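You operate a simulated robot arm through the tools that you are given. There is no shell and no other tool.

The job below is to be done with a simulated robot arm. You get a single attempt, and the scene is never put back.

JOB
Soften the tubes with the purple and silver caps through the silver valve, then shut everything again.
Fine: orange handle up, cap and pin open till both tubes wrinkle; pin, cap and handle end shut. Where these are worked on the way, their far stop is far enough and under half their travel is too little: orange handle.

It is judged by the outcome, as a careful person would: the job done as asked, and still so three seconds after it is handed in. It fails if anything else is knocked over, pushed out of place, dropped, spilled or broken. A push-on lid holds only when it is set on centred and level and pressed home; a screw cap is set on level and turned clockwise until tight.

ROBOT AND FRAMES
A 6-joint arm with a two-finger gripper, fixed in place. Base frame: the origin is on the floor under the middle of its stand, x ahead of it, y to its left, z up. Lengths are in cm, angles in degrees, forces in N, time in s.
It reaches about 157.2 cm from its shoulder. Its first joint turns from -166.0 to 166.0 degrees. Payload 2.45 kg.
Tool frame: the origin (TCP) lies between the finger pads and is the grasp point; the fingertips stand 2 cm ahead of it; z points along the fingers, y is the line along which they close. The gripper opens to 14 cm; its body begins 16.8 cm behind the TCP.
Orientation is that of the tool frame in the base frame, as a unit quaternion [w, x, y, z]. With the fingers straight down and closing along the base's y, the tool's x points along the base's -x, its y along +y and its z along -z.

CONTROLS
- The arm moves only by the tool drive_tool. Its argument "moves" is a list of rows, each a list of 7 numbers: the shift along the base's x, y, z in m, then the turn, a rotation vector about the base's x, y, z in degrees, then the gripper command, from -1 (shut) to 1 (fully open), values between in proportion. In form: [[tx, ty, tz, rx, ry, rz, hand], ...]. A call has 1 to 20 rows; each row is the pose to reach, as a shift and turn from the pose commanded when the call began. A row lasts 0.2 s, in which the tool goes at most 5 cm and 8.6 degrees; a call with a longer step from one row to the next is refused whole, and so is a gripper value outside its range. Where a pose cannot be reached the arm comes as near as it can. A force on the tool above 90 N (or 10 N above the force at the start of the call, whichever is more), or a blocked arm, ends the call early, and 0.2 s more pass. Each finger travels about 4.5 cm/s and halts on what it meets, pressing with about 37 N; the grip force reading is that of the motor and also rises with nothing between the fingers. The clock runs only during rows and for 0.2 s after the last one: add rows that repeat a pose to give the fingers time. It gives the time, the measured TCP pose, the force on the tool (base axes), the opening and the grip force at its end, in the units of the frame above (readings bear some noise), with the torque about the TCP (base axes, N m) and any sound that the robot's microphone picked up, and new pictures: "views" is both (left out), scene, wrist or none.
- Cameras (640 x 400 px; columns grow to the right, rows downward): "scene" is fixed at [39.99, 50.16, 161.36]; the picture's right is [-0.51, -0.86, 0.00], its down [-0.61, 0.36, -0.71] and it looks along [0.61, -0.36, -0.70] (base axes); focal length 327 px, centre (320, 200). "wrist" rides on the gripper at [7.8, 1.1, -20.9] in the tool frame; the picture's right is [-0.14, 0.99, 0.00], its down [-0.92, -0.13, -0.37] and it looks along [-0.37, -0.05, 0.93] (tool axes); focal length 280 px, centre (320, 200). There is no depth. A picture from a camera that has moved, and an enlarged one, comes with that camera's place and axes in the base frame and with its lens.
- inspect(camera, box): a new picture of the part [left, top, right, bottom] of that camera's present view, enlarged. It takes no simulated time.
- close_job(): hands the job in; it is judged then, once.

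Places have to be worked out from the pictures, the camera data and where the tool is seen. Open the gripper and draw the arm clear of the work before you hand the job in, unless the task says otherwise.

The tools are called after ">>>" by a JSON object that holds its "name" and its "arguments". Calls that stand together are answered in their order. drive_tool: Moves the arm, as the interface text tells. Its arguments: {"type":"object","properties":{"moves":{"type":"array"},"views":{"type":"string","enum":["both","scene","wrist","none"]}},"required":["moves"]} The other tools are called the same way: inspect (camera, box) takes an enlarged picture of a part of a camera's view; close_job () hands the job in.

At the start:

```text
time: 0.0
tcp_pos: [57.31, 38.73, 133.71]
orientation: [0.0, 0.0, 1.0, 0.0]
contact_force: [0.4, 0.4, -0.1]
wrist_torque: [-0.01, 0.0, 0.07]
opening: 14.03
grasp_force: 0.1
```

scene: 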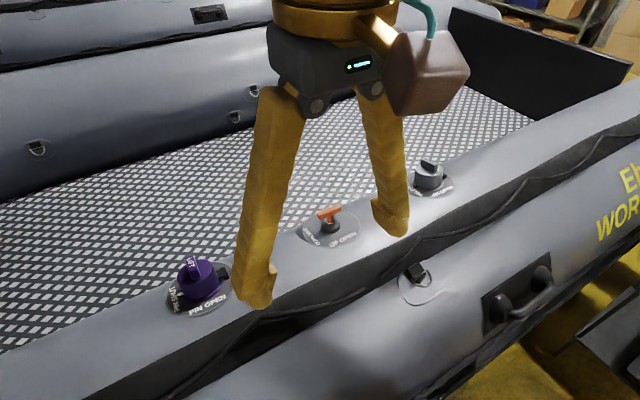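
wrist: 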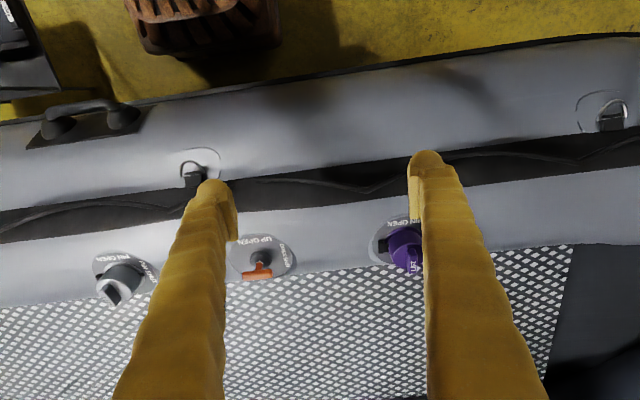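

The pictures show an inflatable boat with a purple-capped valve, an orange handle (intercommunication valve) and a silver-capped valve along one tube. I will look closer at each before moving.

>>> {"name": "inspect", "arguments": {"camera": "scene", "box": [150, 240, 250, 320]}}

>>> {"name": "inspect", "arguments": {"camera": "scene", "box": [290, 190, 380, 255]}}

>>> {"name": "inspect", "arguments": {"camera": "scene", "box": [390, 145, 480, 210]}}

>>> {"name": "inspect", "arguments": {"camera": "wrist", "box": [60, 210, 220, 320]}}

>>> {"name": "inspect", "arguments": {"camera": "wrist", "box": [200, 210, 320, 300]}}

>>> {"name": "inspect", "arguments": {"camera": "wrist", "box": [340, 200, 460, 290]}}

```text
5.00 times, centred on (200, 280) of scene
camera zoom: at [39.99, 50.16, 161.36], right [-0.51, -0.86, 0.0], down [-0.61, 0.36, -0.71], along [0.61, -0.36, -0.7], focal length 1634 px, centre (920, -200)
```

zoom: 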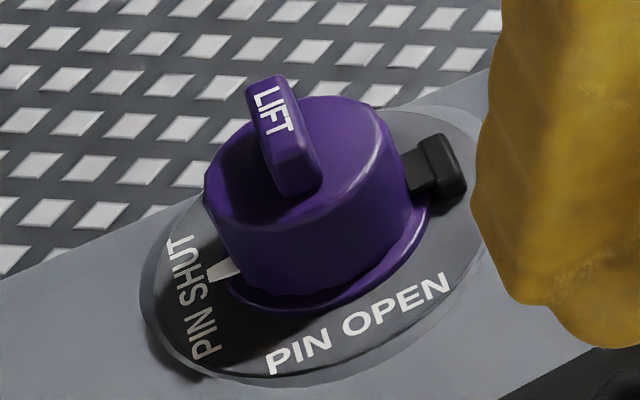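

```text
6.15 times, centred on (335, 222) of scene
camera zoom: at [39.99, 50.16, 161.36], right [-0.51, -0.86, 0.0], down [-0.61, 0.36, -0.71], along [0.61, -0.36, -0.7], focal length 2011 px, centre (228, 62)
```

zoom: 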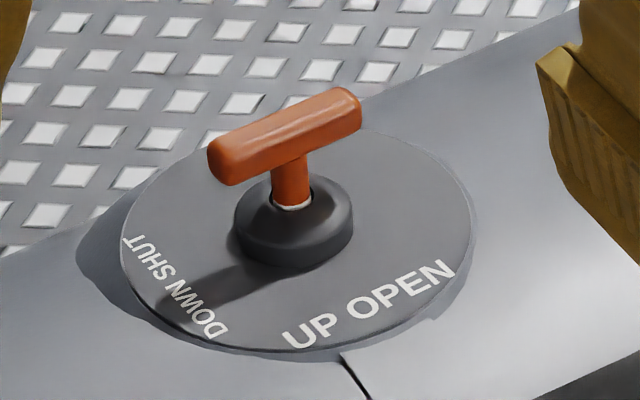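

```text
6.15 times, centred on (435, 178) of scene
camera zoom: at [39.99, 50.16, 161.36], right [-0.51, -0.86, 0.0], down [-0.61, 0.36, -0.71], along [0.61, -0.36, -0.7], focal length 2011 px, centre (-388, 338)
```

zoom: 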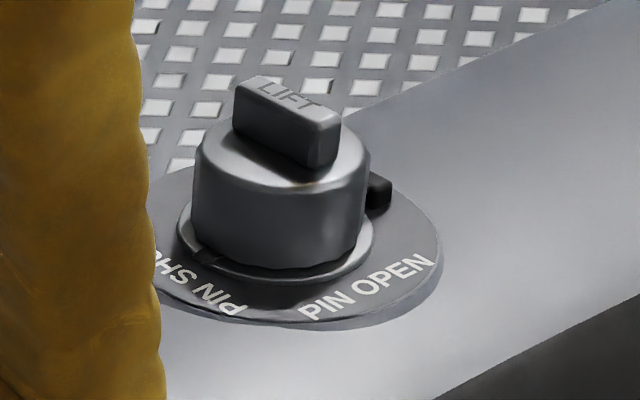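

```text
3.64 times, centred on (140, 265) of wrist
camera zoom: at [49.5, 39.9, 154.54], right [0.14, 0.99, 0.0], down [0.92, -0.13, 0.37], along [0.37, -0.05, -0.93], focal length 1020 px, centre (974, -36)
```

zoom: 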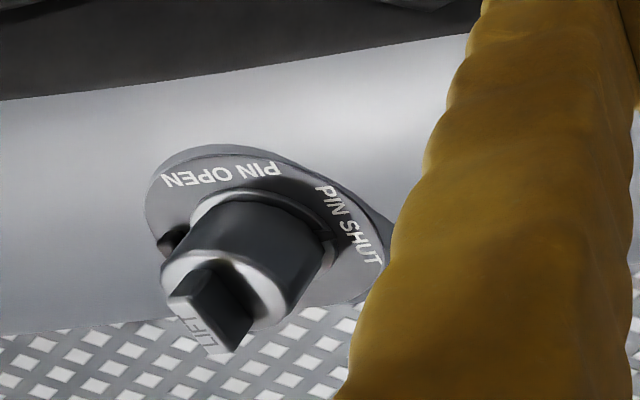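

```text
4.44 times, centred on (260, 255) of wrist
camera zoom: at [49.5, 39.9, 154.54], right [0.14, 0.99, 0.0], down [0.92, -0.13, 0.37], along [0.37, -0.05, -0.93], focal length 1246 px, centre (587, -44)
```

zoom: 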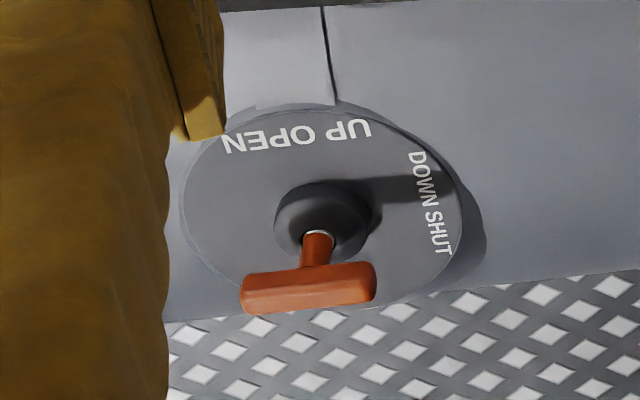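

```text
4.44 times, centred on (400, 245) of wrist
camera zoom: at [49.5, 39.9, 154.54], right [0.14, 0.99, 0.0], down [0.92, -0.13, 0.37], along [0.37, -0.05, -0.93], focal length 1246 px, centre (-36, 0)
```

zoom: 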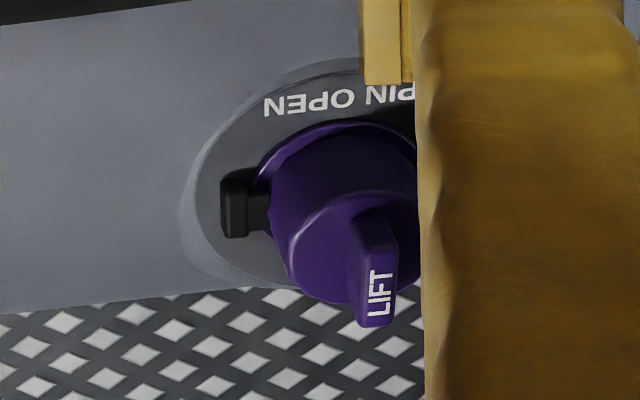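

The silver valve seems to be at roughly [84, -12, ~100] by a rough triangulation with short baseline. I move the tool, staying high, toward it to get a second wide-baseline view.

>>> {"name": "drive_tool", "arguments": {"moves": [[0.01, -0.04, 0, 0, 0, 0, 1], [0.02, -0.08, 0, 0, 0, 0, 1], [0.03, -0.12, 0, 0, 0, 0, 1], [0.04, -0.16, 0, 0, 0, 0, 1], [0.05, -0.2, 0, 0, 0, 0, 1], [0.06, -0.24, 0, 0, 0, 0, 1], [0.07, -0.28, 0, 0, 0, 0, 1], [0.08, -0.32, 0, 0, 0, 0, 1], [0.09, -0.36, 0, 0, 0, 0, 1], [0.1, -0.4, 0, 0, 0, 0, 1], [0.1, -0.4, 0, 0, 0, 0, 1]], "views": "both"}}

```text
time: 2.4
tcp_pos: [67.17, -1.15, 133.49]
orientation: [0.0, 0.0, 1.0, 0.001]
contact_force: [0.7, -0.1, -0.1]
wrist_torque: [-0.01, -0.01, -0.01]
opening: 14.01
grasp_force: 0.1
camera wrist: at [59.37, -0.17, 154.47], right [0.14, 0.99, 0.0], down [0.92, -0.13, 0.37], along [0.37, -0.05, -0.93], focal length 280 px, centre (320, 200)
```

scene: 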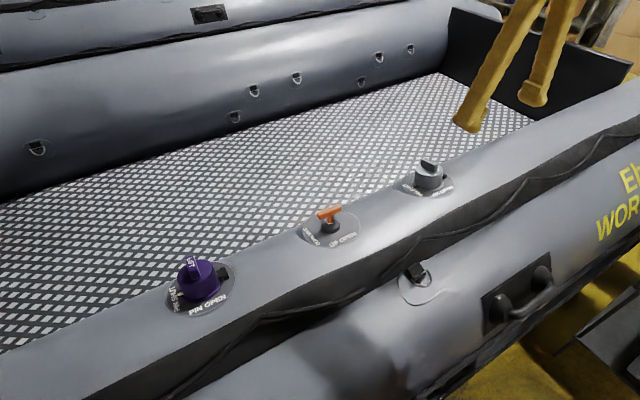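
wrist: 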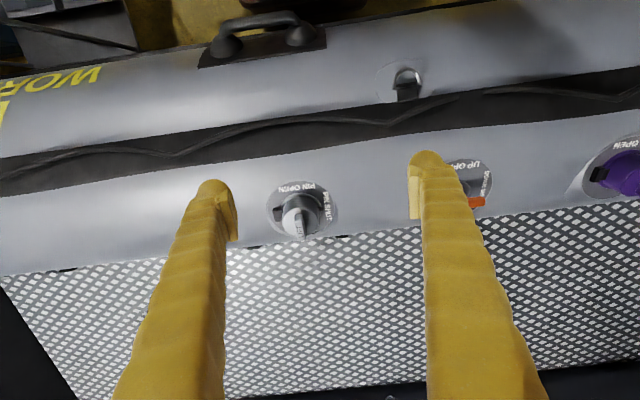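

The silver valve is visible between the fingers. I zoom in on all three fittings for precise triangulation.

>>> {"name": "inspect", "arguments": {"camera": "wrist", "box": [250, 165, 350, 245]}}

>>> {"name": "inspect", "arguments": {"camera": "wrist", "box": [420, 140, 520, 220]}}

>>> {"name": "inspect", "arguments": {"camera": "scene", "box": [390, 145, 480, 210]}}

>>> {"name": "inspect", "arguments": {"camera": "scene", "box": [150, 240, 250, 320]}}

```text
5.00 times, centred on (300, 205) of wrist
camera zoom: at [59.37, -0.17, 154.47], right [0.14, 0.99, 0.0], down [0.92, -0.13, 0.37], along [0.37, -0.05, -0.93], focal length 1402 px, centre (420, 175)
```

zoom: 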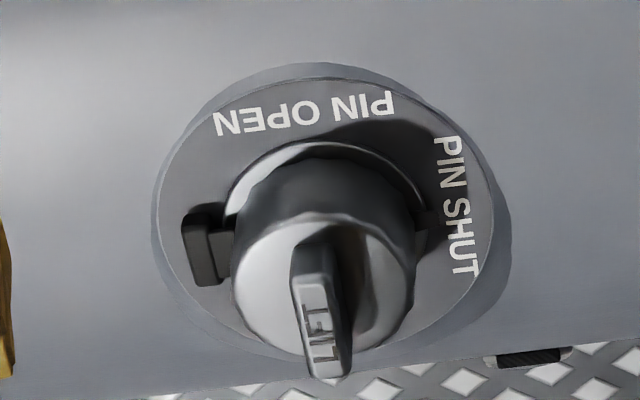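

```text
5.00 times, centred on (470, 180) of wrist
camera zoom: at [59.37, -0.17, 154.47], right [0.14, 0.99, 0.0], down [0.92, -0.13, 0.37], along [0.37, -0.05, -0.93], focal length 1402 px, centre (-430, 300)
```

zoom: 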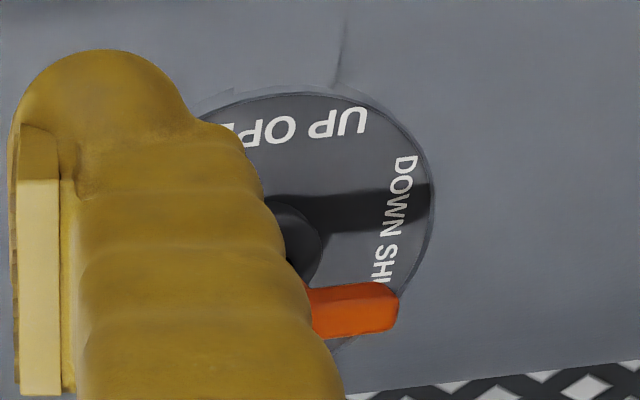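

```text
6.15 times, centred on (435, 178) of scene
camera zoom: at [39.99, 50.16, 161.36], right [-0.51, -0.86, 0.0], down [-0.61, 0.36, -0.71], along [0.61, -0.36, -0.7], focal length 2011 px, centre (-388, 338)
```

zoom: 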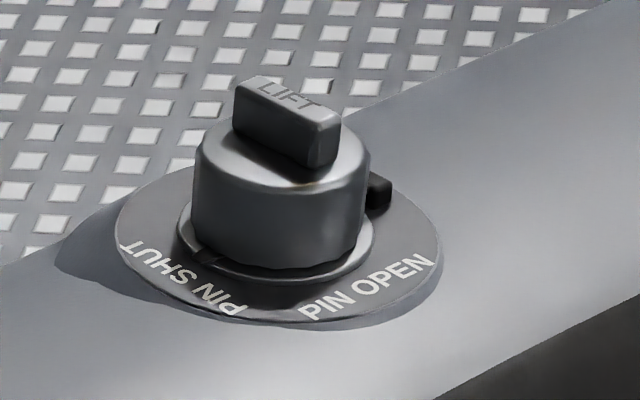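

```text
5.00 times, centred on (200, 280) of scene
camera zoom: at [39.99, 50.16, 161.36], right [-0.51, -0.86, 0.0], down [-0.61, 0.36, -0.71], along [0.61, -0.36, -0.7], focal length 1634 px, centre (920, -200)
```

zoom: 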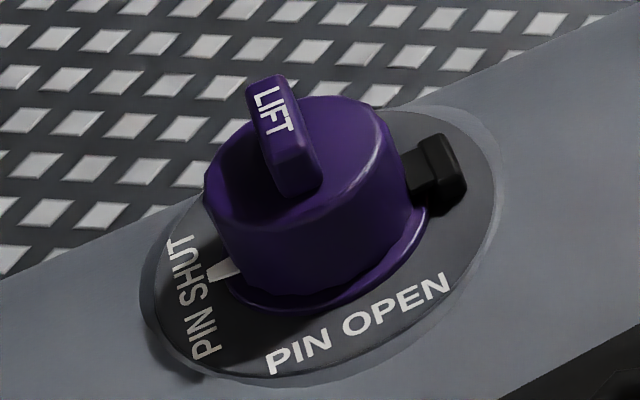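

Triangulating both wrist views puts the silver cap's top near [81.6, -6.9, 108.7], with its axis apparently tilted ~12° toward +x, hinge block on the -y side, and the orange T-bar near [81.4, 23.2, 109.5], its bar along y. I move toward the orange handle for a closer look.

>>> {"name": "drive_tool", "arguments": {"moves": [[0.01, 0.04, -0.005, 0, 0, 0, 1], [0.02, 0.08, -0.01, 0, 0, 0, 1], [0.03, 0.12, -0.02, 0, 0, 0, 1], [0.05, 0.16, -0.03, 0, 0, 0, 1], [0.07, 0.2, -0.04, 0, 0, 0, 1], [0.09, 0.235, -0.05, 0, 0, 0, 1], [0.1, 0.245, -0.06, 0, 0, 0, 1], [0.1, 0.245, -0.06, 0, 0, 0, 1]], "views": "both"}}

```text
time: 4.2
tcp_pos: [77.43, 23.18, 127.45]
orientation: [0.001, -0.001, 1.0, 0.0]
contact_force: [0.3, 0.8, 0.2]
wrist_torque: [-0.01, 0.01, 0.01]
opening: 13.99
grasp_force: 0.0
camera wrist: at [69.7, 24.34, 148.48], right [0.14, 0.99, 0.0], down [0.92, -0.13, 0.37], along [0.37, -0.05, -0.93], focal length 280 px, centre (320, 200)
```

scene: 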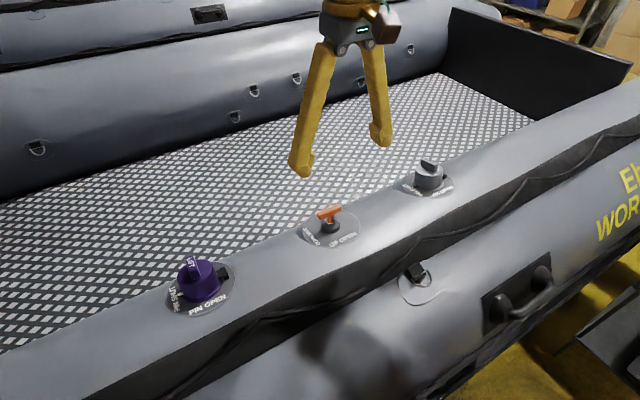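
wrist: 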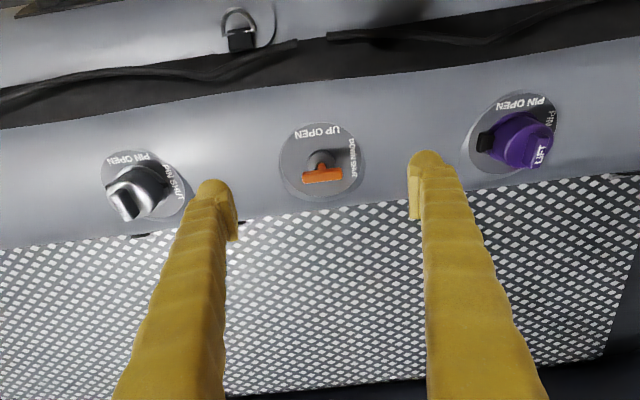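

>>> {"name": "inspect", "arguments": {"camera": "wrist", "box": [270, 110, 370, 210]}}

>>> {"name": "inspect", "arguments": {"camera": "wrist", "box": [95, 140, 195, 230]}}

>>> {"name": "inspect", "arguments": {"camera": "scene", "box": [300, 195, 370, 250]}}

```text
4.00 times, centred on (320, 160) of wrist
camera zoom: at [69.7, 24.34, 148.48], right [0.14, 0.99, 0.0], down [0.92, -0.13, 0.37], along [0.37, -0.05, -0.93], focal length 1122 px, centre (320, 360)
```

zoom: 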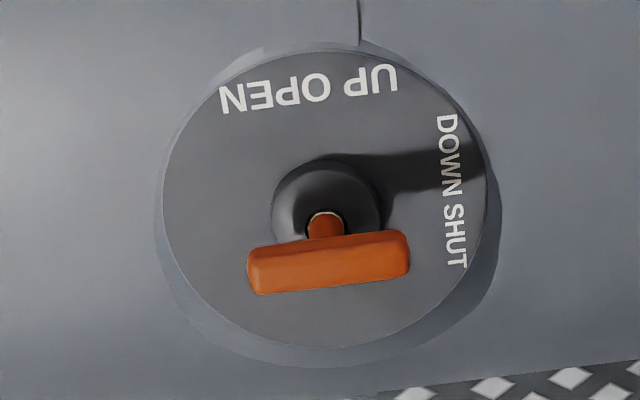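

```text
4.44 times, centred on (145, 185) of wrist
camera zoom: at [69.7, 24.34, 148.48], right [0.14, 0.99, 0.0], down [0.92, -0.13, 0.37], along [0.37, -0.05, -0.93], focal length 1246 px, centre (1098, 267)
```

zoom: 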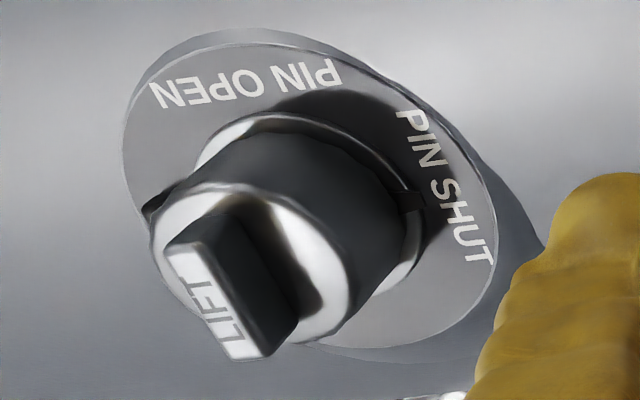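

```text
7.27 times, centred on (335, 222) of scene
camera zoom: at [39.99, 50.16, 161.36], right [-0.51, -0.86, 0.0], down [-0.61, 0.36, -0.71], along [0.61, -0.36, -0.7], focal length 2377 px, centre (211, 36)
```

zoom: 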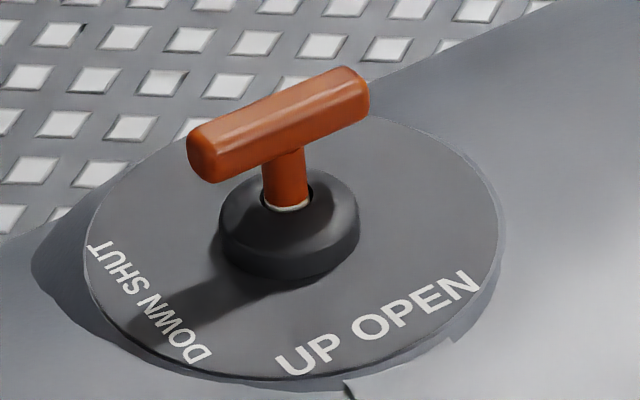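

The orange T-bar is at about [82.0, 22.9, 108.2], ~5.5 cm above its plate along an axis tilted ~11° toward +x; the bar runs along y. I turn the hand 90° about vertical so that the fingers close along x, and move over the handle.

>>> {"name": "drive_tool", "arguments": {"moves": [[0.005, 0, 0, 0, 0, 8.2, 1], [0.01, 0, 0, 0, 0, 16.4, 1], [0.015, 0, 0, 0, 0, 24.6, 1], [0.02, 0, 0, 0, 0, 32.8, 1], [0.025, 0, 0, 0, 0, 41.0, 1], [0.03, 0, -0.01, 0, 0, 49.2, 1], [0.04, 0, -0.015, 0, 0, 57.4, 1], [0.05, 0, -0.02, 0, 0, 65.6, 1], [0.06, 0, -0.03, 0, 0, 73.8, 1], [0.065, 0, -0.04, 0, 0, 82.0, 1], [0.065, 0, -0.04, 0, 0, 90.0, 1], [0.065, 0, -0.04, 0, 0, 90.0, 1]], "views": "both"}}

```text
time: 6.8
tcp_pos: [83.8, 23.27, 123.65]
orientation: [0.0, 0.708, -0.706, 0.0]
contact_force: [0.7, -0.5, 0.4]
wrist_torque: [0.0, 0.02, 0.04]
opening: 13.98
grasp_force: 0.1
camera wrist: at [82.74, 15.47, 144.54], right [-0.99, 0.14, 0.0], down [0.13, 0.92, 0.37], along [0.05, 0.37, -0.93], focal length 280 px, centre (320, 200)
```

scene: 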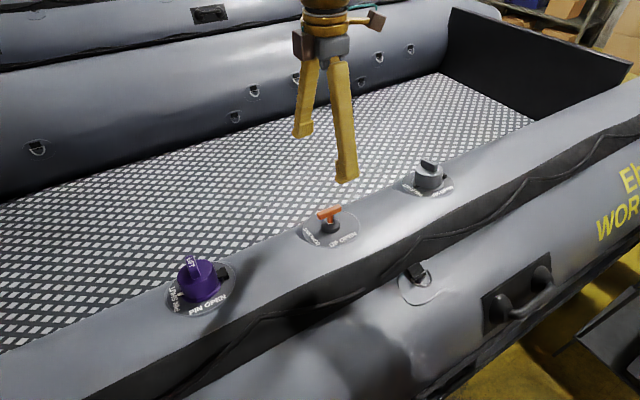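
wrist: 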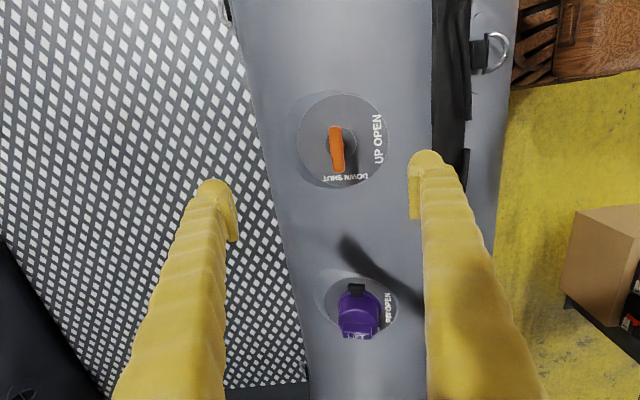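

The hand turned cleanly. I zoom in to refine the bar location from this view.

>>> {"name": "inspect", "arguments": {"camera": "wrist", "box": [290, 85, 400, 195]}}

```text
3.64 times, centred on (345, 140) of wrist
camera zoom: at [82.74, 15.47, 144.54], right [-0.99, 0.14, 0.0], down [0.13, 0.92, 0.37], along [0.05, 0.37, -0.93], focal length 1020 px, centre (229, 418)
```

zoom: 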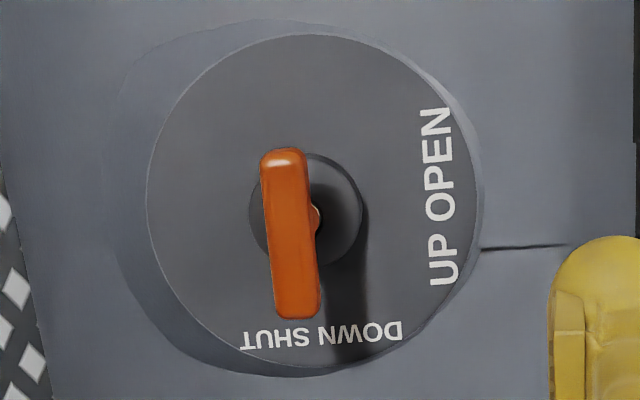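

The bar centre now triangulates to about [81.7, 23.0, 109.2], plate centre about [80.4, 23.0, 104.3], so the axis leans ~13° toward +x. I tilt the tool 13° about y to line up with that axis, partly close the hand, and stop ~10 cm above the bar.

>>> {"name": "drive_tool", "arguments": {"moves": [[0.0005, -0.001, -0.01, 0, 4.5, 0, 0.6], [0.001, -0.002, -0.025, 0, 9, 0, 0.2], [0.0014, -0.0023, -0.048, 0, 13, 0, -0.2], [0.0014, -0.0023, -0.048, 0, 13, 0, -0.25], [0.0014, -0.0023, -0.048, 0, 13, 0, -0.25], [0.0014, -0.0023, -0.048, 0, 13, 0, -0.25]], "views": "both"}}

```text
time: 8.2
tcp_pos: [83.75, 23.04, 118.93]
orientation: [0.08, 0.703, -0.702, -0.08]
contact_force: [-0.6, 0.6, 0.8]
wrist_torque: [0.02, 0.01, 0.01]
opening: 5.27
grasp_force: 0.0
camera wrist: at [87.5, 15.28, 139.54], right [-0.96, 0.14, 0.22], down [0.21, 0.92, 0.33], along [-0.16, 0.37, -0.92], focal length 280 px, centre (320, 200)
```

scene: 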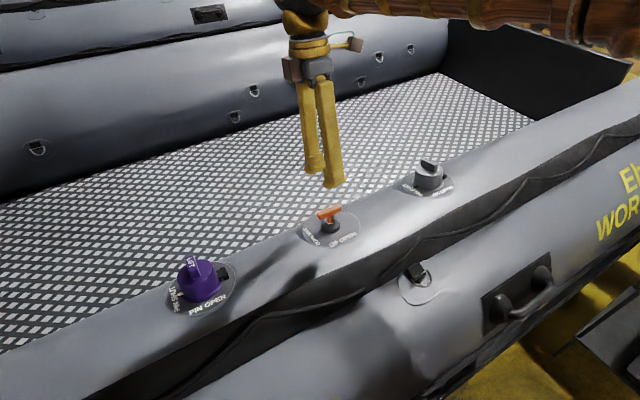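
wrist: 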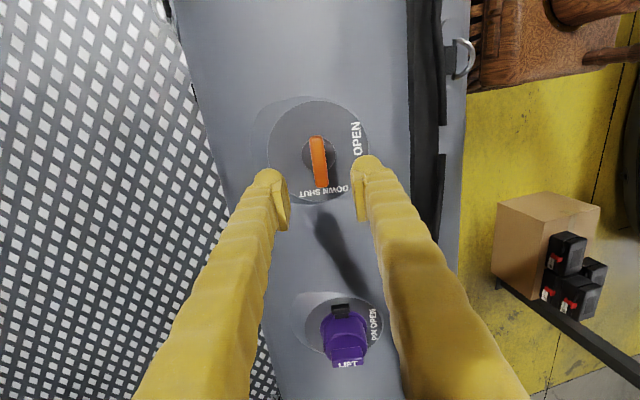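

The bar sits right where expected under the tool axis (pixel 319,161 versus predicted 320,162). I descend 7 cm along the tool axis and check again.

>>> {"name": "drive_tool", "arguments": {"moves": [[-0.0056, 0, -0.0244, 0, 0, 0, -0.25], [-0.0112, 0, -0.0487, 0, 0, 0, -0.25], [-0.0157, 0, -0.0682, 0, 0, 0, -0.25], [-0.0157, 0, -0.0682, 0, 0, 0, -0.25]], "views": "both"}}

>>> {"name": "inspect", "arguments": {"camera": "wrist", "box": [240, 110, 400, 230]}}

>>> {"name": "inspect", "arguments": {"camera": "scene", "box": [290, 170, 380, 250]}}

```text
time: 9.2
tcp_pos: [82.22, 23.03, 111.82]
orientation: [-0.08, -0.702, 0.703, 0.079]
contact_force: [0.1, 0.4, -0.9]
wrist_torque: [0.03, 0.0, 0.03]
opening: 5.23
grasp_force: 0.0
camera wrist: at [86.0, 15.23, 132.52], right [-0.96, 0.14, 0.22], down [0.21, 0.92, 0.33], along [-0.16, 0.37, -0.92], focal length 280 px, centre (320, 200)
```

scene: 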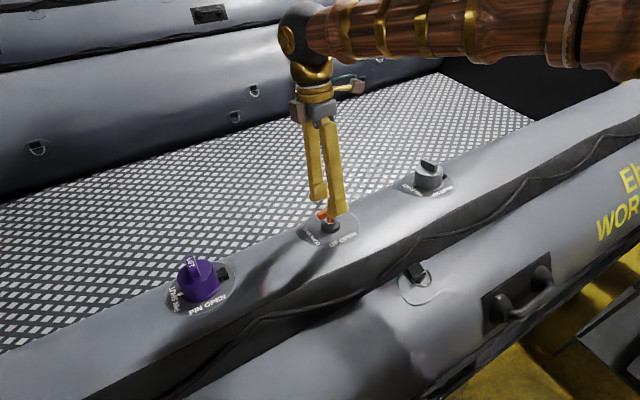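
wrist: 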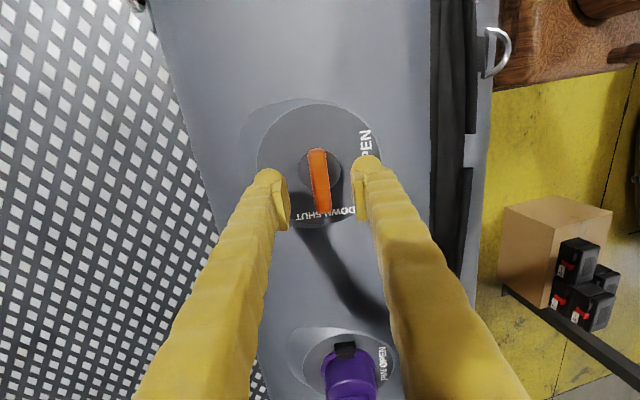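

```text
3.33 times, centred on (320, 170) of wrist
camera zoom: at [86.0, 15.23, 132.52], right [-0.96, 0.14, 0.22], down [0.21, 0.92, 0.33], along [-0.16, 0.37, -0.92], focal length 935 px, centre (320, 300)
```

zoom: 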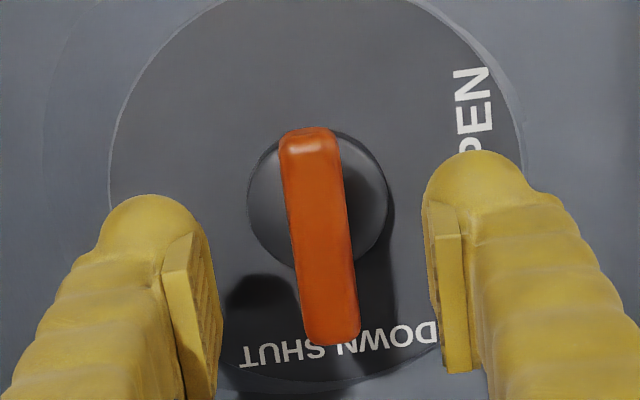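

```text
5.00 times, centred on (335, 210) of scene
camera zoom: at [39.99, 50.16, 161.36], right [-0.51, -0.86, 0.0], down [-0.61, 0.36, -0.71], along [0.61, -0.36, -0.7], focal length 1634 px, centre (245, 150)
```

zoom: 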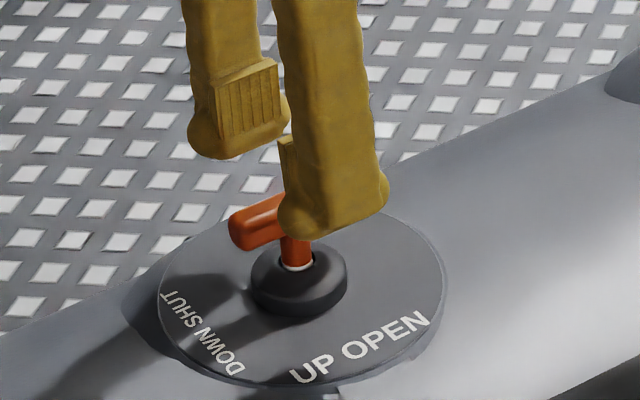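

Still lined up. I descend another 2.7 cm along the axis so the bar lies between the pads, then close on it.

>>> {"name": "drive_tool", "arguments": {"moves": [[-0.003, 0, -0.013, 0, 0, 0, -0.25], [-0.006, 0, -0.026, 0, 0, 0, -0.25], [-0.006, 0, -0.026, 0, 0, 0, -0.25], [-0.006, 0, -0.026, 0, 0, 0, -1], [-0.006, 0, -0.026, 0, 0, 0, -1], [-0.006, 0, -0.026, 0, 0, 0, -1], [-0.006, 0, -0.026, 0, 0, 0, -1]], "views": "both"}}

>>> {"name": "inspect", "arguments": {"camera": "scene", "box": [290, 170, 380, 250]}}

>>> {"name": "inspect", "arguments": {"camera": "wrist", "box": [240, 110, 400, 230]}}

```text
time: 10.8
tcp_pos: [81.75, 23.04, 109.17]
orientation: [-0.081, -0.702, 0.703, 0.08]
contact_force: [-4.5, -0.2, -0.4]
wrist_torque: [-0.03, 0.0, -0.21]
opening: 1.51
grasp_force: 38.6
camera wrist: at [85.4, 15.24, 130.0], right [-0.96, 0.14, 0.22], down [0.21, 0.92, 0.33], along [-0.16, 0.37, -0.92], focal length 280 px, centre (320, 200)
```

scene: 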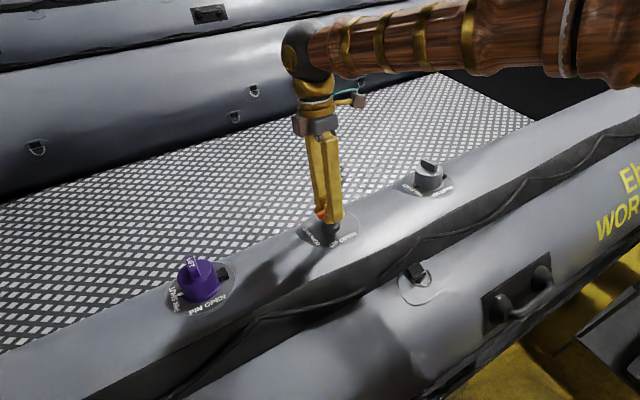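
wrist: 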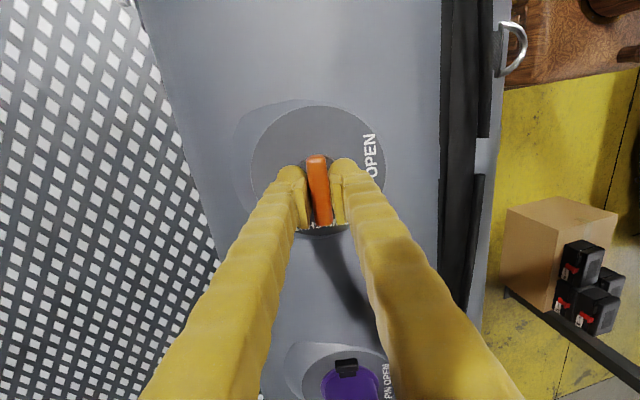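

```text
5.00 times, centred on (335, 210) of scene
camera zoom: at [39.99, 50.16, 161.36], right [-0.51, -0.86, 0.0], down [-0.61, 0.36, -0.71], along [0.61, -0.36, -0.7], focal length 1634 px, centre (245, 150)
```

zoom: 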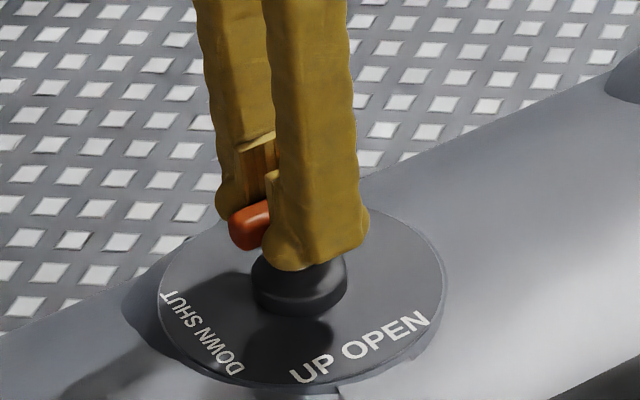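

```text
3.33 times, centred on (320, 170) of wrist
camera zoom: at [85.4, 15.24, 130.0], right [-0.96, 0.14, 0.22], down [0.21, 0.92, 0.33], along [-0.16, 0.37, -0.92], focal length 935 px, centre (320, 300)
```

zoom: 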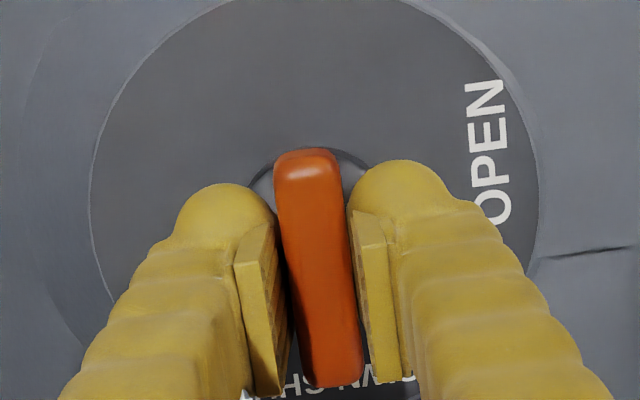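

The bar is gripped (opening 1.51 cm, 38.6 N). I pull along the valve axis in small steps and watch the force.

>>> {"name": "drive_tool", "arguments": {"moves": [[0.0011, 0, 0.0049, 0, 0, 0, -1], [0.0022, 0, 0.0097, 0, 0, 0, -1], [0.0034, 0, 0.0146, 0, 0, 0, -1], [0.0045, 0, 0.0195, 0, 0, 0, -1], [0.0045, 0, 0.0195, 0, 0, 0, -1]], "views": "both"}}

>>> {"name": "inspect", "arguments": {"camera": "scene", "box": [290, 170, 380, 250]}}

>>> {"name": "inspect", "arguments": {"camera": "wrist", "box": [240, 110, 400, 230]}}

```text
time: 12.0
tcp_pos: [82.21, 22.96, 111.48]
orientation: [0.081, 0.703, -0.702, -0.081]
contact_force: [-19.7, 3.9, 4.4]
wrist_torque: [0.03, 0.1, -0.26]
opening: 1.52
grasp_force: 40.8
camera wrist: at [85.82, 15.23, 132.07], right [-0.96, 0.14, 0.22], down [0.21, 0.92, 0.33], along [-0.16, 0.37, -0.92], focal length 280 px, centre (320, 200)
```

scene: 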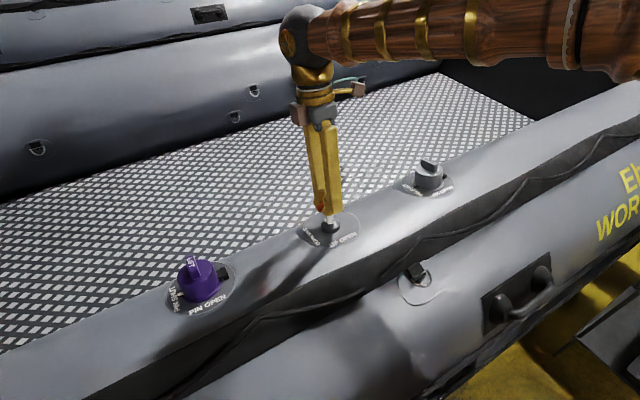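
wrist: 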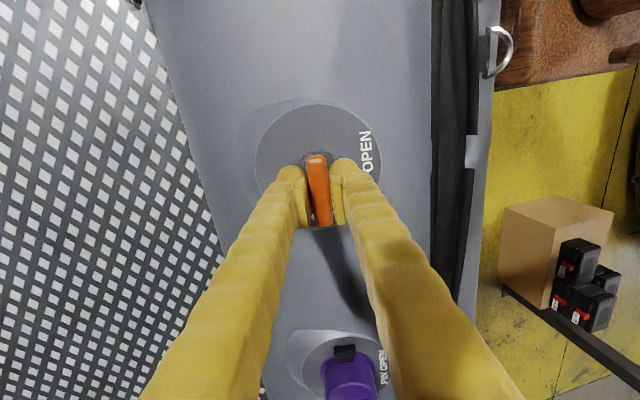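

```text
5.00 times, centred on (335, 210) of scene
camera zoom: at [39.99, 50.16, 161.36], right [-0.51, -0.86, 0.0], down [-0.61, 0.36, -0.71], along [0.61, -0.36, -0.7], focal length 1634 px, centre (245, 150)
```

zoom: 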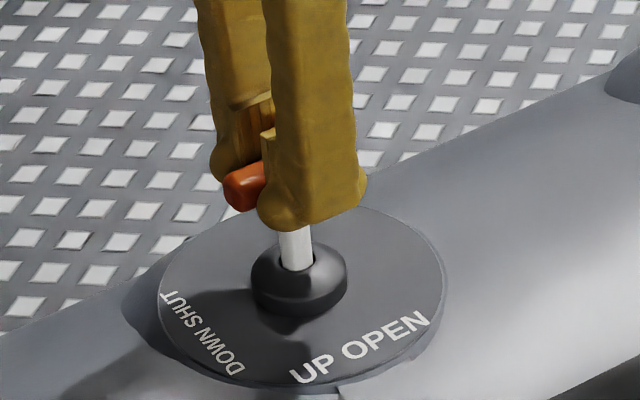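

```text
3.33 times, centred on (320, 170) of wrist
camera zoom: at [85.82, 15.23, 132.07], right [-0.96, 0.14, 0.22], down [0.21, 0.92, 0.33], along [-0.16, 0.37, -0.92], focal length 935 px, centre (320, 300)
```

zoom: 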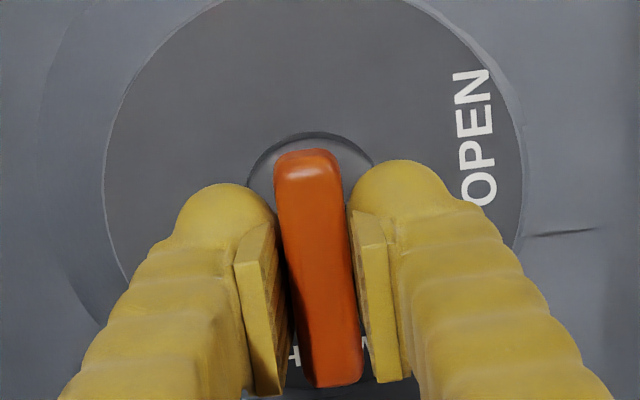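

The white stem has come out ~2.3 cm with almost no axial load but a sideways -x force, so the true axis leans a bit less than 13°. I continue upward while easing back in x to relieve the side load.

>>> {"name": "drive_tool", "arguments": {"moves": [[-0.002, 0, 0.003, 0, 0, 0, -1], [-0.002, 0, 0.007, 0, 0, 0, -1], [-0.0015, 0, 0.011, 0, 0, 0, -1], [-0.0015, 0, 0.011, 0, 0, 0, -1]], "views": "both"}}

>>> {"name": "inspect", "arguments": {"camera": "scene", "box": [290, 170, 380, 250]}}

```text
time: 13.0
tcp_pos: [82.28, 23.02, 112.18]
orientation: [-0.079, -0.702, 0.703, 0.08]
contact_force: [69.0, -3.9, -52.4]
wrist_torque: [-0.17, -0.6, -0.13]
opening: 1.56
grasp_force: 41.4
camera wrist: at [85.88, 15.24, 132.82], right [-0.97, 0.14, 0.22], down [0.21, 0.92, 0.33], along [-0.16, 0.36, -0.92], focal length 280 px, centre (320, 200)
```

scene: 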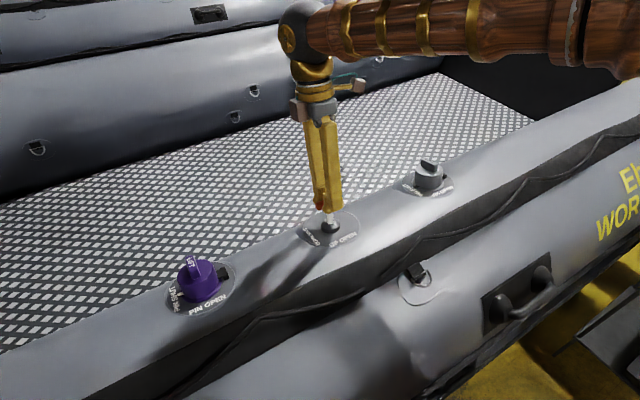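
wrist: 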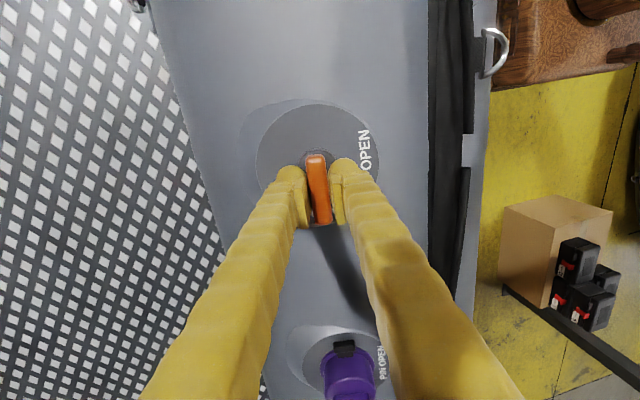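

```text
5.00 times, centred on (335, 210) of scene
camera zoom: at [39.99, 50.16, 161.36], right [-0.51, -0.86, 0.0], down [-0.61, 0.36, -0.71], along [0.61, -0.36, -0.7], focal length 1634 px, centre (245, 150)
```

zoom: 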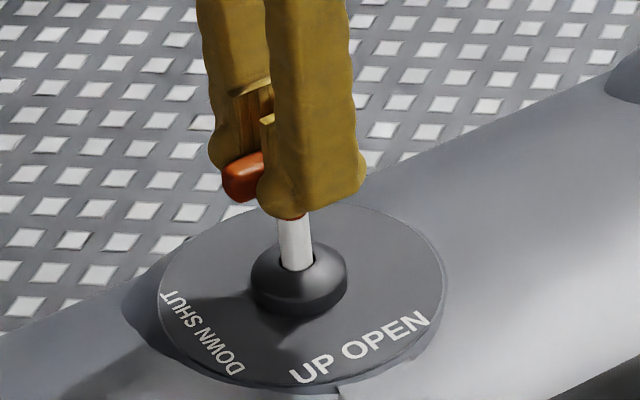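

The stem has now come out ~3 cm and the axial force jumped to -52 N, which looks like the far stop. I relax the command to the measured pose, then open the hand and see whether the handle stays up.

>>> {"name": "drive_tool", "arguments": {"moves": [[0.001, 0, -0.0015, 0, 0, 0, -1], [0.002, 0, -0.003, 0, 0, 0, -1], [0.002, 0, -0.003, 0, 0, 0, -0.7], [0.002, 0, -0.003, 0, 0, 0, -0.4], [0.002, 0, -0.003, 0, 0, 0, -0.2], [0.002, 0, -0.003, 0, 0, 0, -0.2]], "views": "both"}}

>>> {"name": "inspect", "arguments": {"camera": "scene", "box": [290, 170, 380, 250]}}

>>> {"name": "inspect", "arguments": {"camera": "wrist", "box": [240, 110, 400, 230]}}

```text
time: 14.4
tcp_pos: [82.22, 23.11, 112.12]
orientation: [-0.08, -0.702, 0.703, 0.079]
contact_force: [-0.3, -0.9, -0.1]
wrist_torque: [-0.01, -0.01, 0.01]
opening: 5.61
grasp_force: 0.0
camera wrist: at [85.9, 15.28, 132.87], right [-0.96, 0.14, 0.22], down [0.21, 0.92, 0.33], along [-0.16, 0.37, -0.92], focal length 280 px, centre (320, 200)
```

scene: 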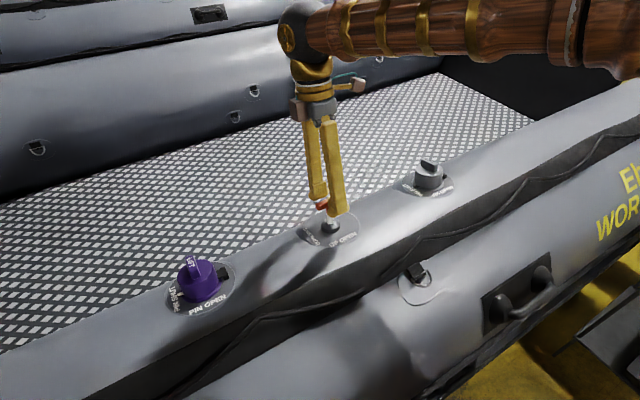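
wrist: 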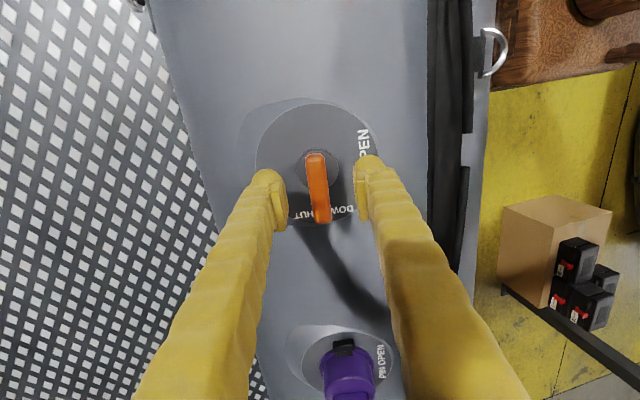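

```text
5.00 times, centred on (335, 210) of scene
camera zoom: at [39.99, 50.16, 161.36], right [-0.51, -0.86, 0.0], down [-0.61, 0.36, -0.71], along [0.61, -0.36, -0.7], focal length 1634 px, centre (245, 150)
```

zoom: 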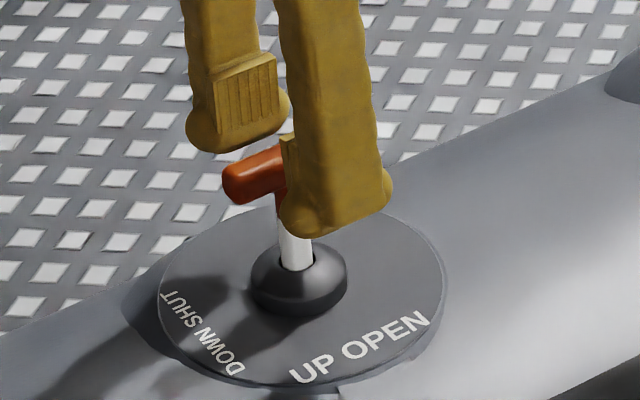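

```text
3.33 times, centred on (320, 170) of wrist
camera zoom: at [85.9, 15.28, 132.87], right [-0.96, 0.14, 0.22], down [0.21, 0.92, 0.33], along [-0.16, 0.37, -0.92], focal length 935 px, centre (320, 300)
```

zoom: 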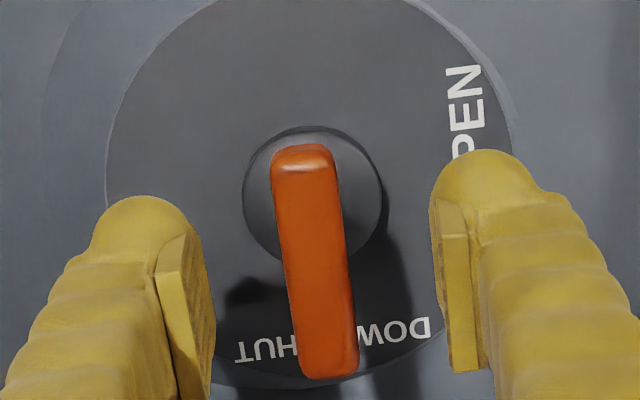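

The orange handle stays up at its stop with the fingers off it. I retreat along the axis, then turn the hand back 90° about the tool axis while travelling to above the silver valve.

>>> {"name": "drive_tool", "arguments": {"moves": [[0.007, 0, 0.03, 0, 0, 0, 0], [0.014, 0, 0.06, 0, 0, 0, 0.2], [0.021, 0, 0.09, 0, 0, 0, 0.2], [0.027, 0, 0.117, 0, 0, 0, 0.2], [0.027, -0.027, 0.117, -1.84, 0, -7.97, 0.2], [0.026, -0.054, 0.117, -3.68, 0, -15.95, 0.2], [0.025, -0.081, 0.117, -5.52, 0, -23.92, 0.2], [0.024, -0.109, 0.117, -7.36, 0, -31.9, 0.2], [0.023, -0.136, 0.117, -9.2, 0, -39.87, 0.2], [0.022, -0.163, 0.117, -11.04, 0, -47.84, 0.2], [0.021, -0.19, 0.117, -12.88, 0, -55.8, 0.2], [0.02, -0.217, 0.115, -14.72, 0, -63.8, 0.2], [0.02, -0.244, 0.11, -16.56, 0, -71.76, 0.2], [0.019, -0.271, 0.105, -18.4, 0, -79.73, 0.2], [0.019, -0.299, 0.098, -20.25, 0, -87.7, 0.2], [0.019, -0.299, 0.098, -20.25, 0, -87.7, 0.2]], "views": "both"}}

>>> {"name": "inspect", "arguments": {"camera": "wrist", "box": [240, 100, 400, 230]}}

>>> {"name": "inspect", "arguments": {"camera": "scene", "box": [290, 150, 470, 260]}}

```text
time: 17.8
tcp_pos: [84.18, -6.82, 121.71]
orientation: [-0.113, 0.001, 0.994, 0.0]
contact_force: [-0.5, -0.7, 1.1]
wrist_torque: [-0.02, 0.0, 0.02]
opening: 8.4
grasp_force: 0.0
camera wrist: at [81.33, -5.75, 143.99], right [0.14, 0.99, -0.03], down [0.98, -0.13, 0.15], along [0.15, -0.05, -0.99], focal length 280 px, centre (320, 200)
```

scene: 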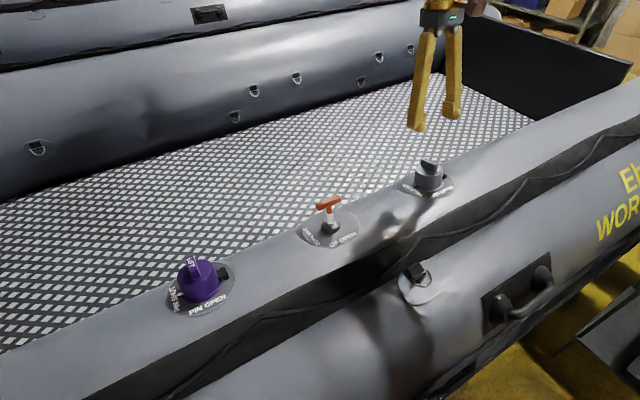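
wrist: 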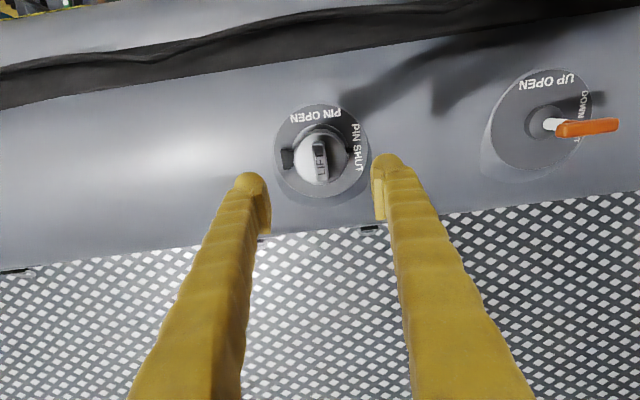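

```text
3.08 times, centred on (320, 165) of wrist
camera zoom: at [81.33, -5.75, 143.99], right [0.14, 0.99, -0.03], down [0.98, -0.13, 0.15], along [0.15, -0.05, -0.99], focal length 863 px, centre (320, 308)
```

zoom: 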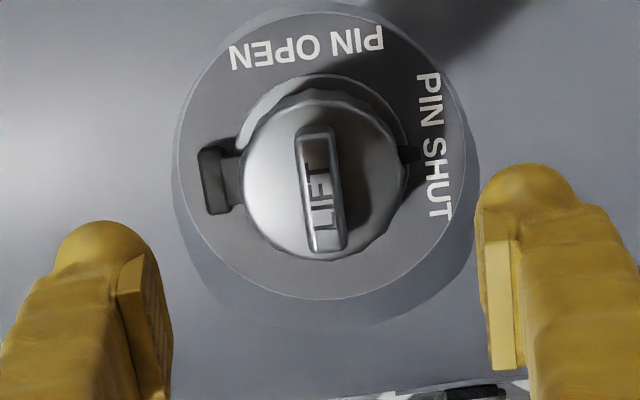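

```text
3.56 times, centred on (380, 205) of scene
camera zoom: at [39.99, 50.16, 161.36], right [-0.51, -0.86, 0.0], down [-0.61, 0.36, -0.71], along [0.61, -0.36, -0.7], focal length 1162 px, centre (107, 182)
```

zoom: 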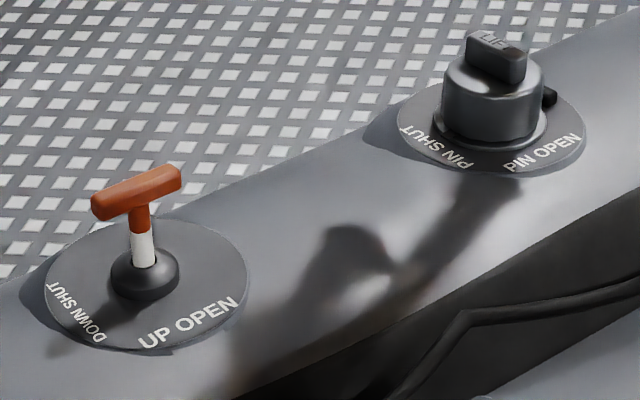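

The orange handle is clearly up in the scene view. The silver fin's top is at about [82.0, -6.83, 111.0], fin along x, hinge block about 4.9 cm to its -y side. I trim the tilt to 11° and come down to ~3 cm above the fin with the fingers 5 cm apart.

>>> {"name": "drive_tool", "arguments": {"moves": [[-0.004, 0.0005, -0.02, 0, -1, 0, -0.1], [-0.008, 0.0005, -0.045, 0, -2, 0, -0.25], [-0.0125, 0.0005, -0.065, 0, -2, 0, -0.25], [-0.0161, 0.0005, -0.078, 0, -2, 0, -0.25], [-0.0161, 0.0005, -0.078, 0, -2, 0, -0.25]], "views": "both"}}

>>> {"name": "inspect", "arguments": {"camera": "wrist", "box": [220, 100, 420, 240]}}

>>> {"name": "inspect", "arguments": {"camera": "scene", "box": [380, 130, 490, 210]}}

```text
time: 19.0
tcp_pos: [82.67, -6.73, 114.12]
orientation: [-0.096, 0.0, 0.995, 0.0]
contact_force: [0.1, -0.3, 0.1]
wrist_torque: [-0.01, -0.03, -0.02]
opening: 5.24
grasp_force: 0.1
camera wrist: at [78.96, -5.65, 136.12], right [0.14, 0.99, -0.03], down [0.97, -0.13, 0.19], along [0.18, -0.05, -0.98], focal length 280 px, centre (320, 200)
```

scene: 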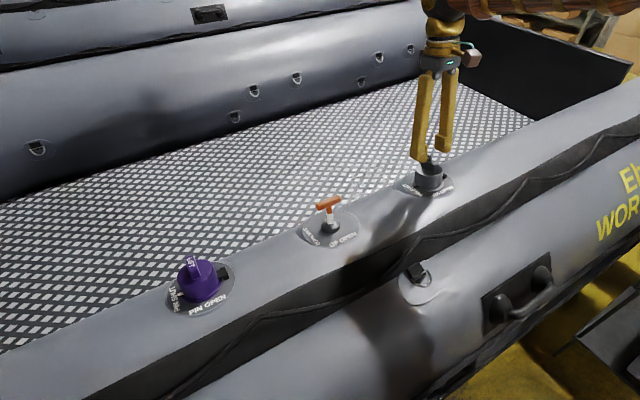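
wrist: 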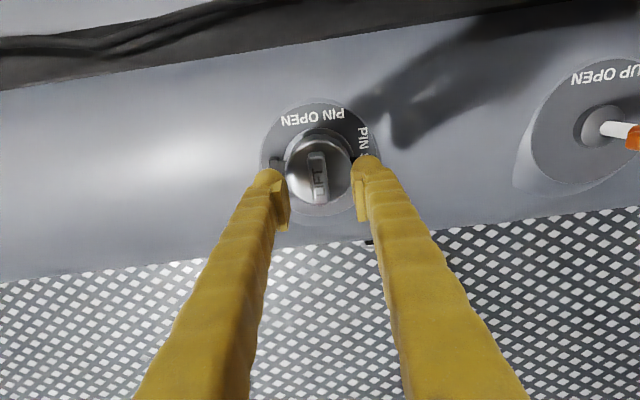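

```text
2.86 times, centred on (320, 170) of wrist
camera zoom: at [78.96, -5.65, 136.12], right [0.14, 0.99, -0.03], down [0.97, -0.13, 0.19], along [0.18, -0.05, -0.98], focal length 801 px, centre (320, 286)
```

zoom: 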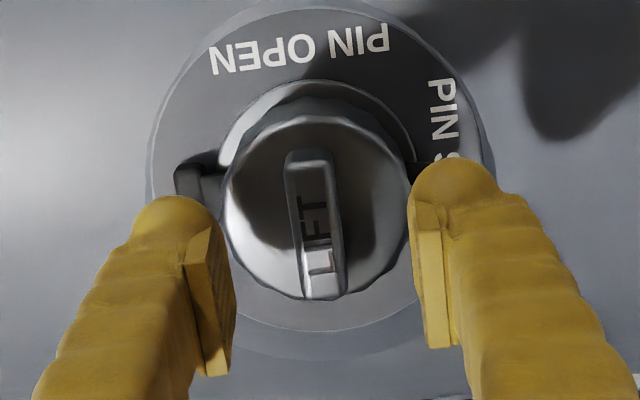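

```text
5.00 times, centred on (435, 170) of scene
camera zoom: at [39.99, 50.16, 161.36], right [-0.51, -0.86, 0.0], down [-0.61, 0.36, -0.71], along [0.61, -0.36, -0.7], focal length 1634 px, centre (-255, 350)
```

zoom: 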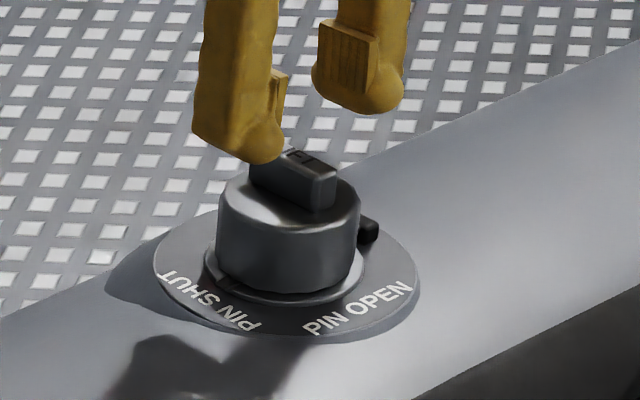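

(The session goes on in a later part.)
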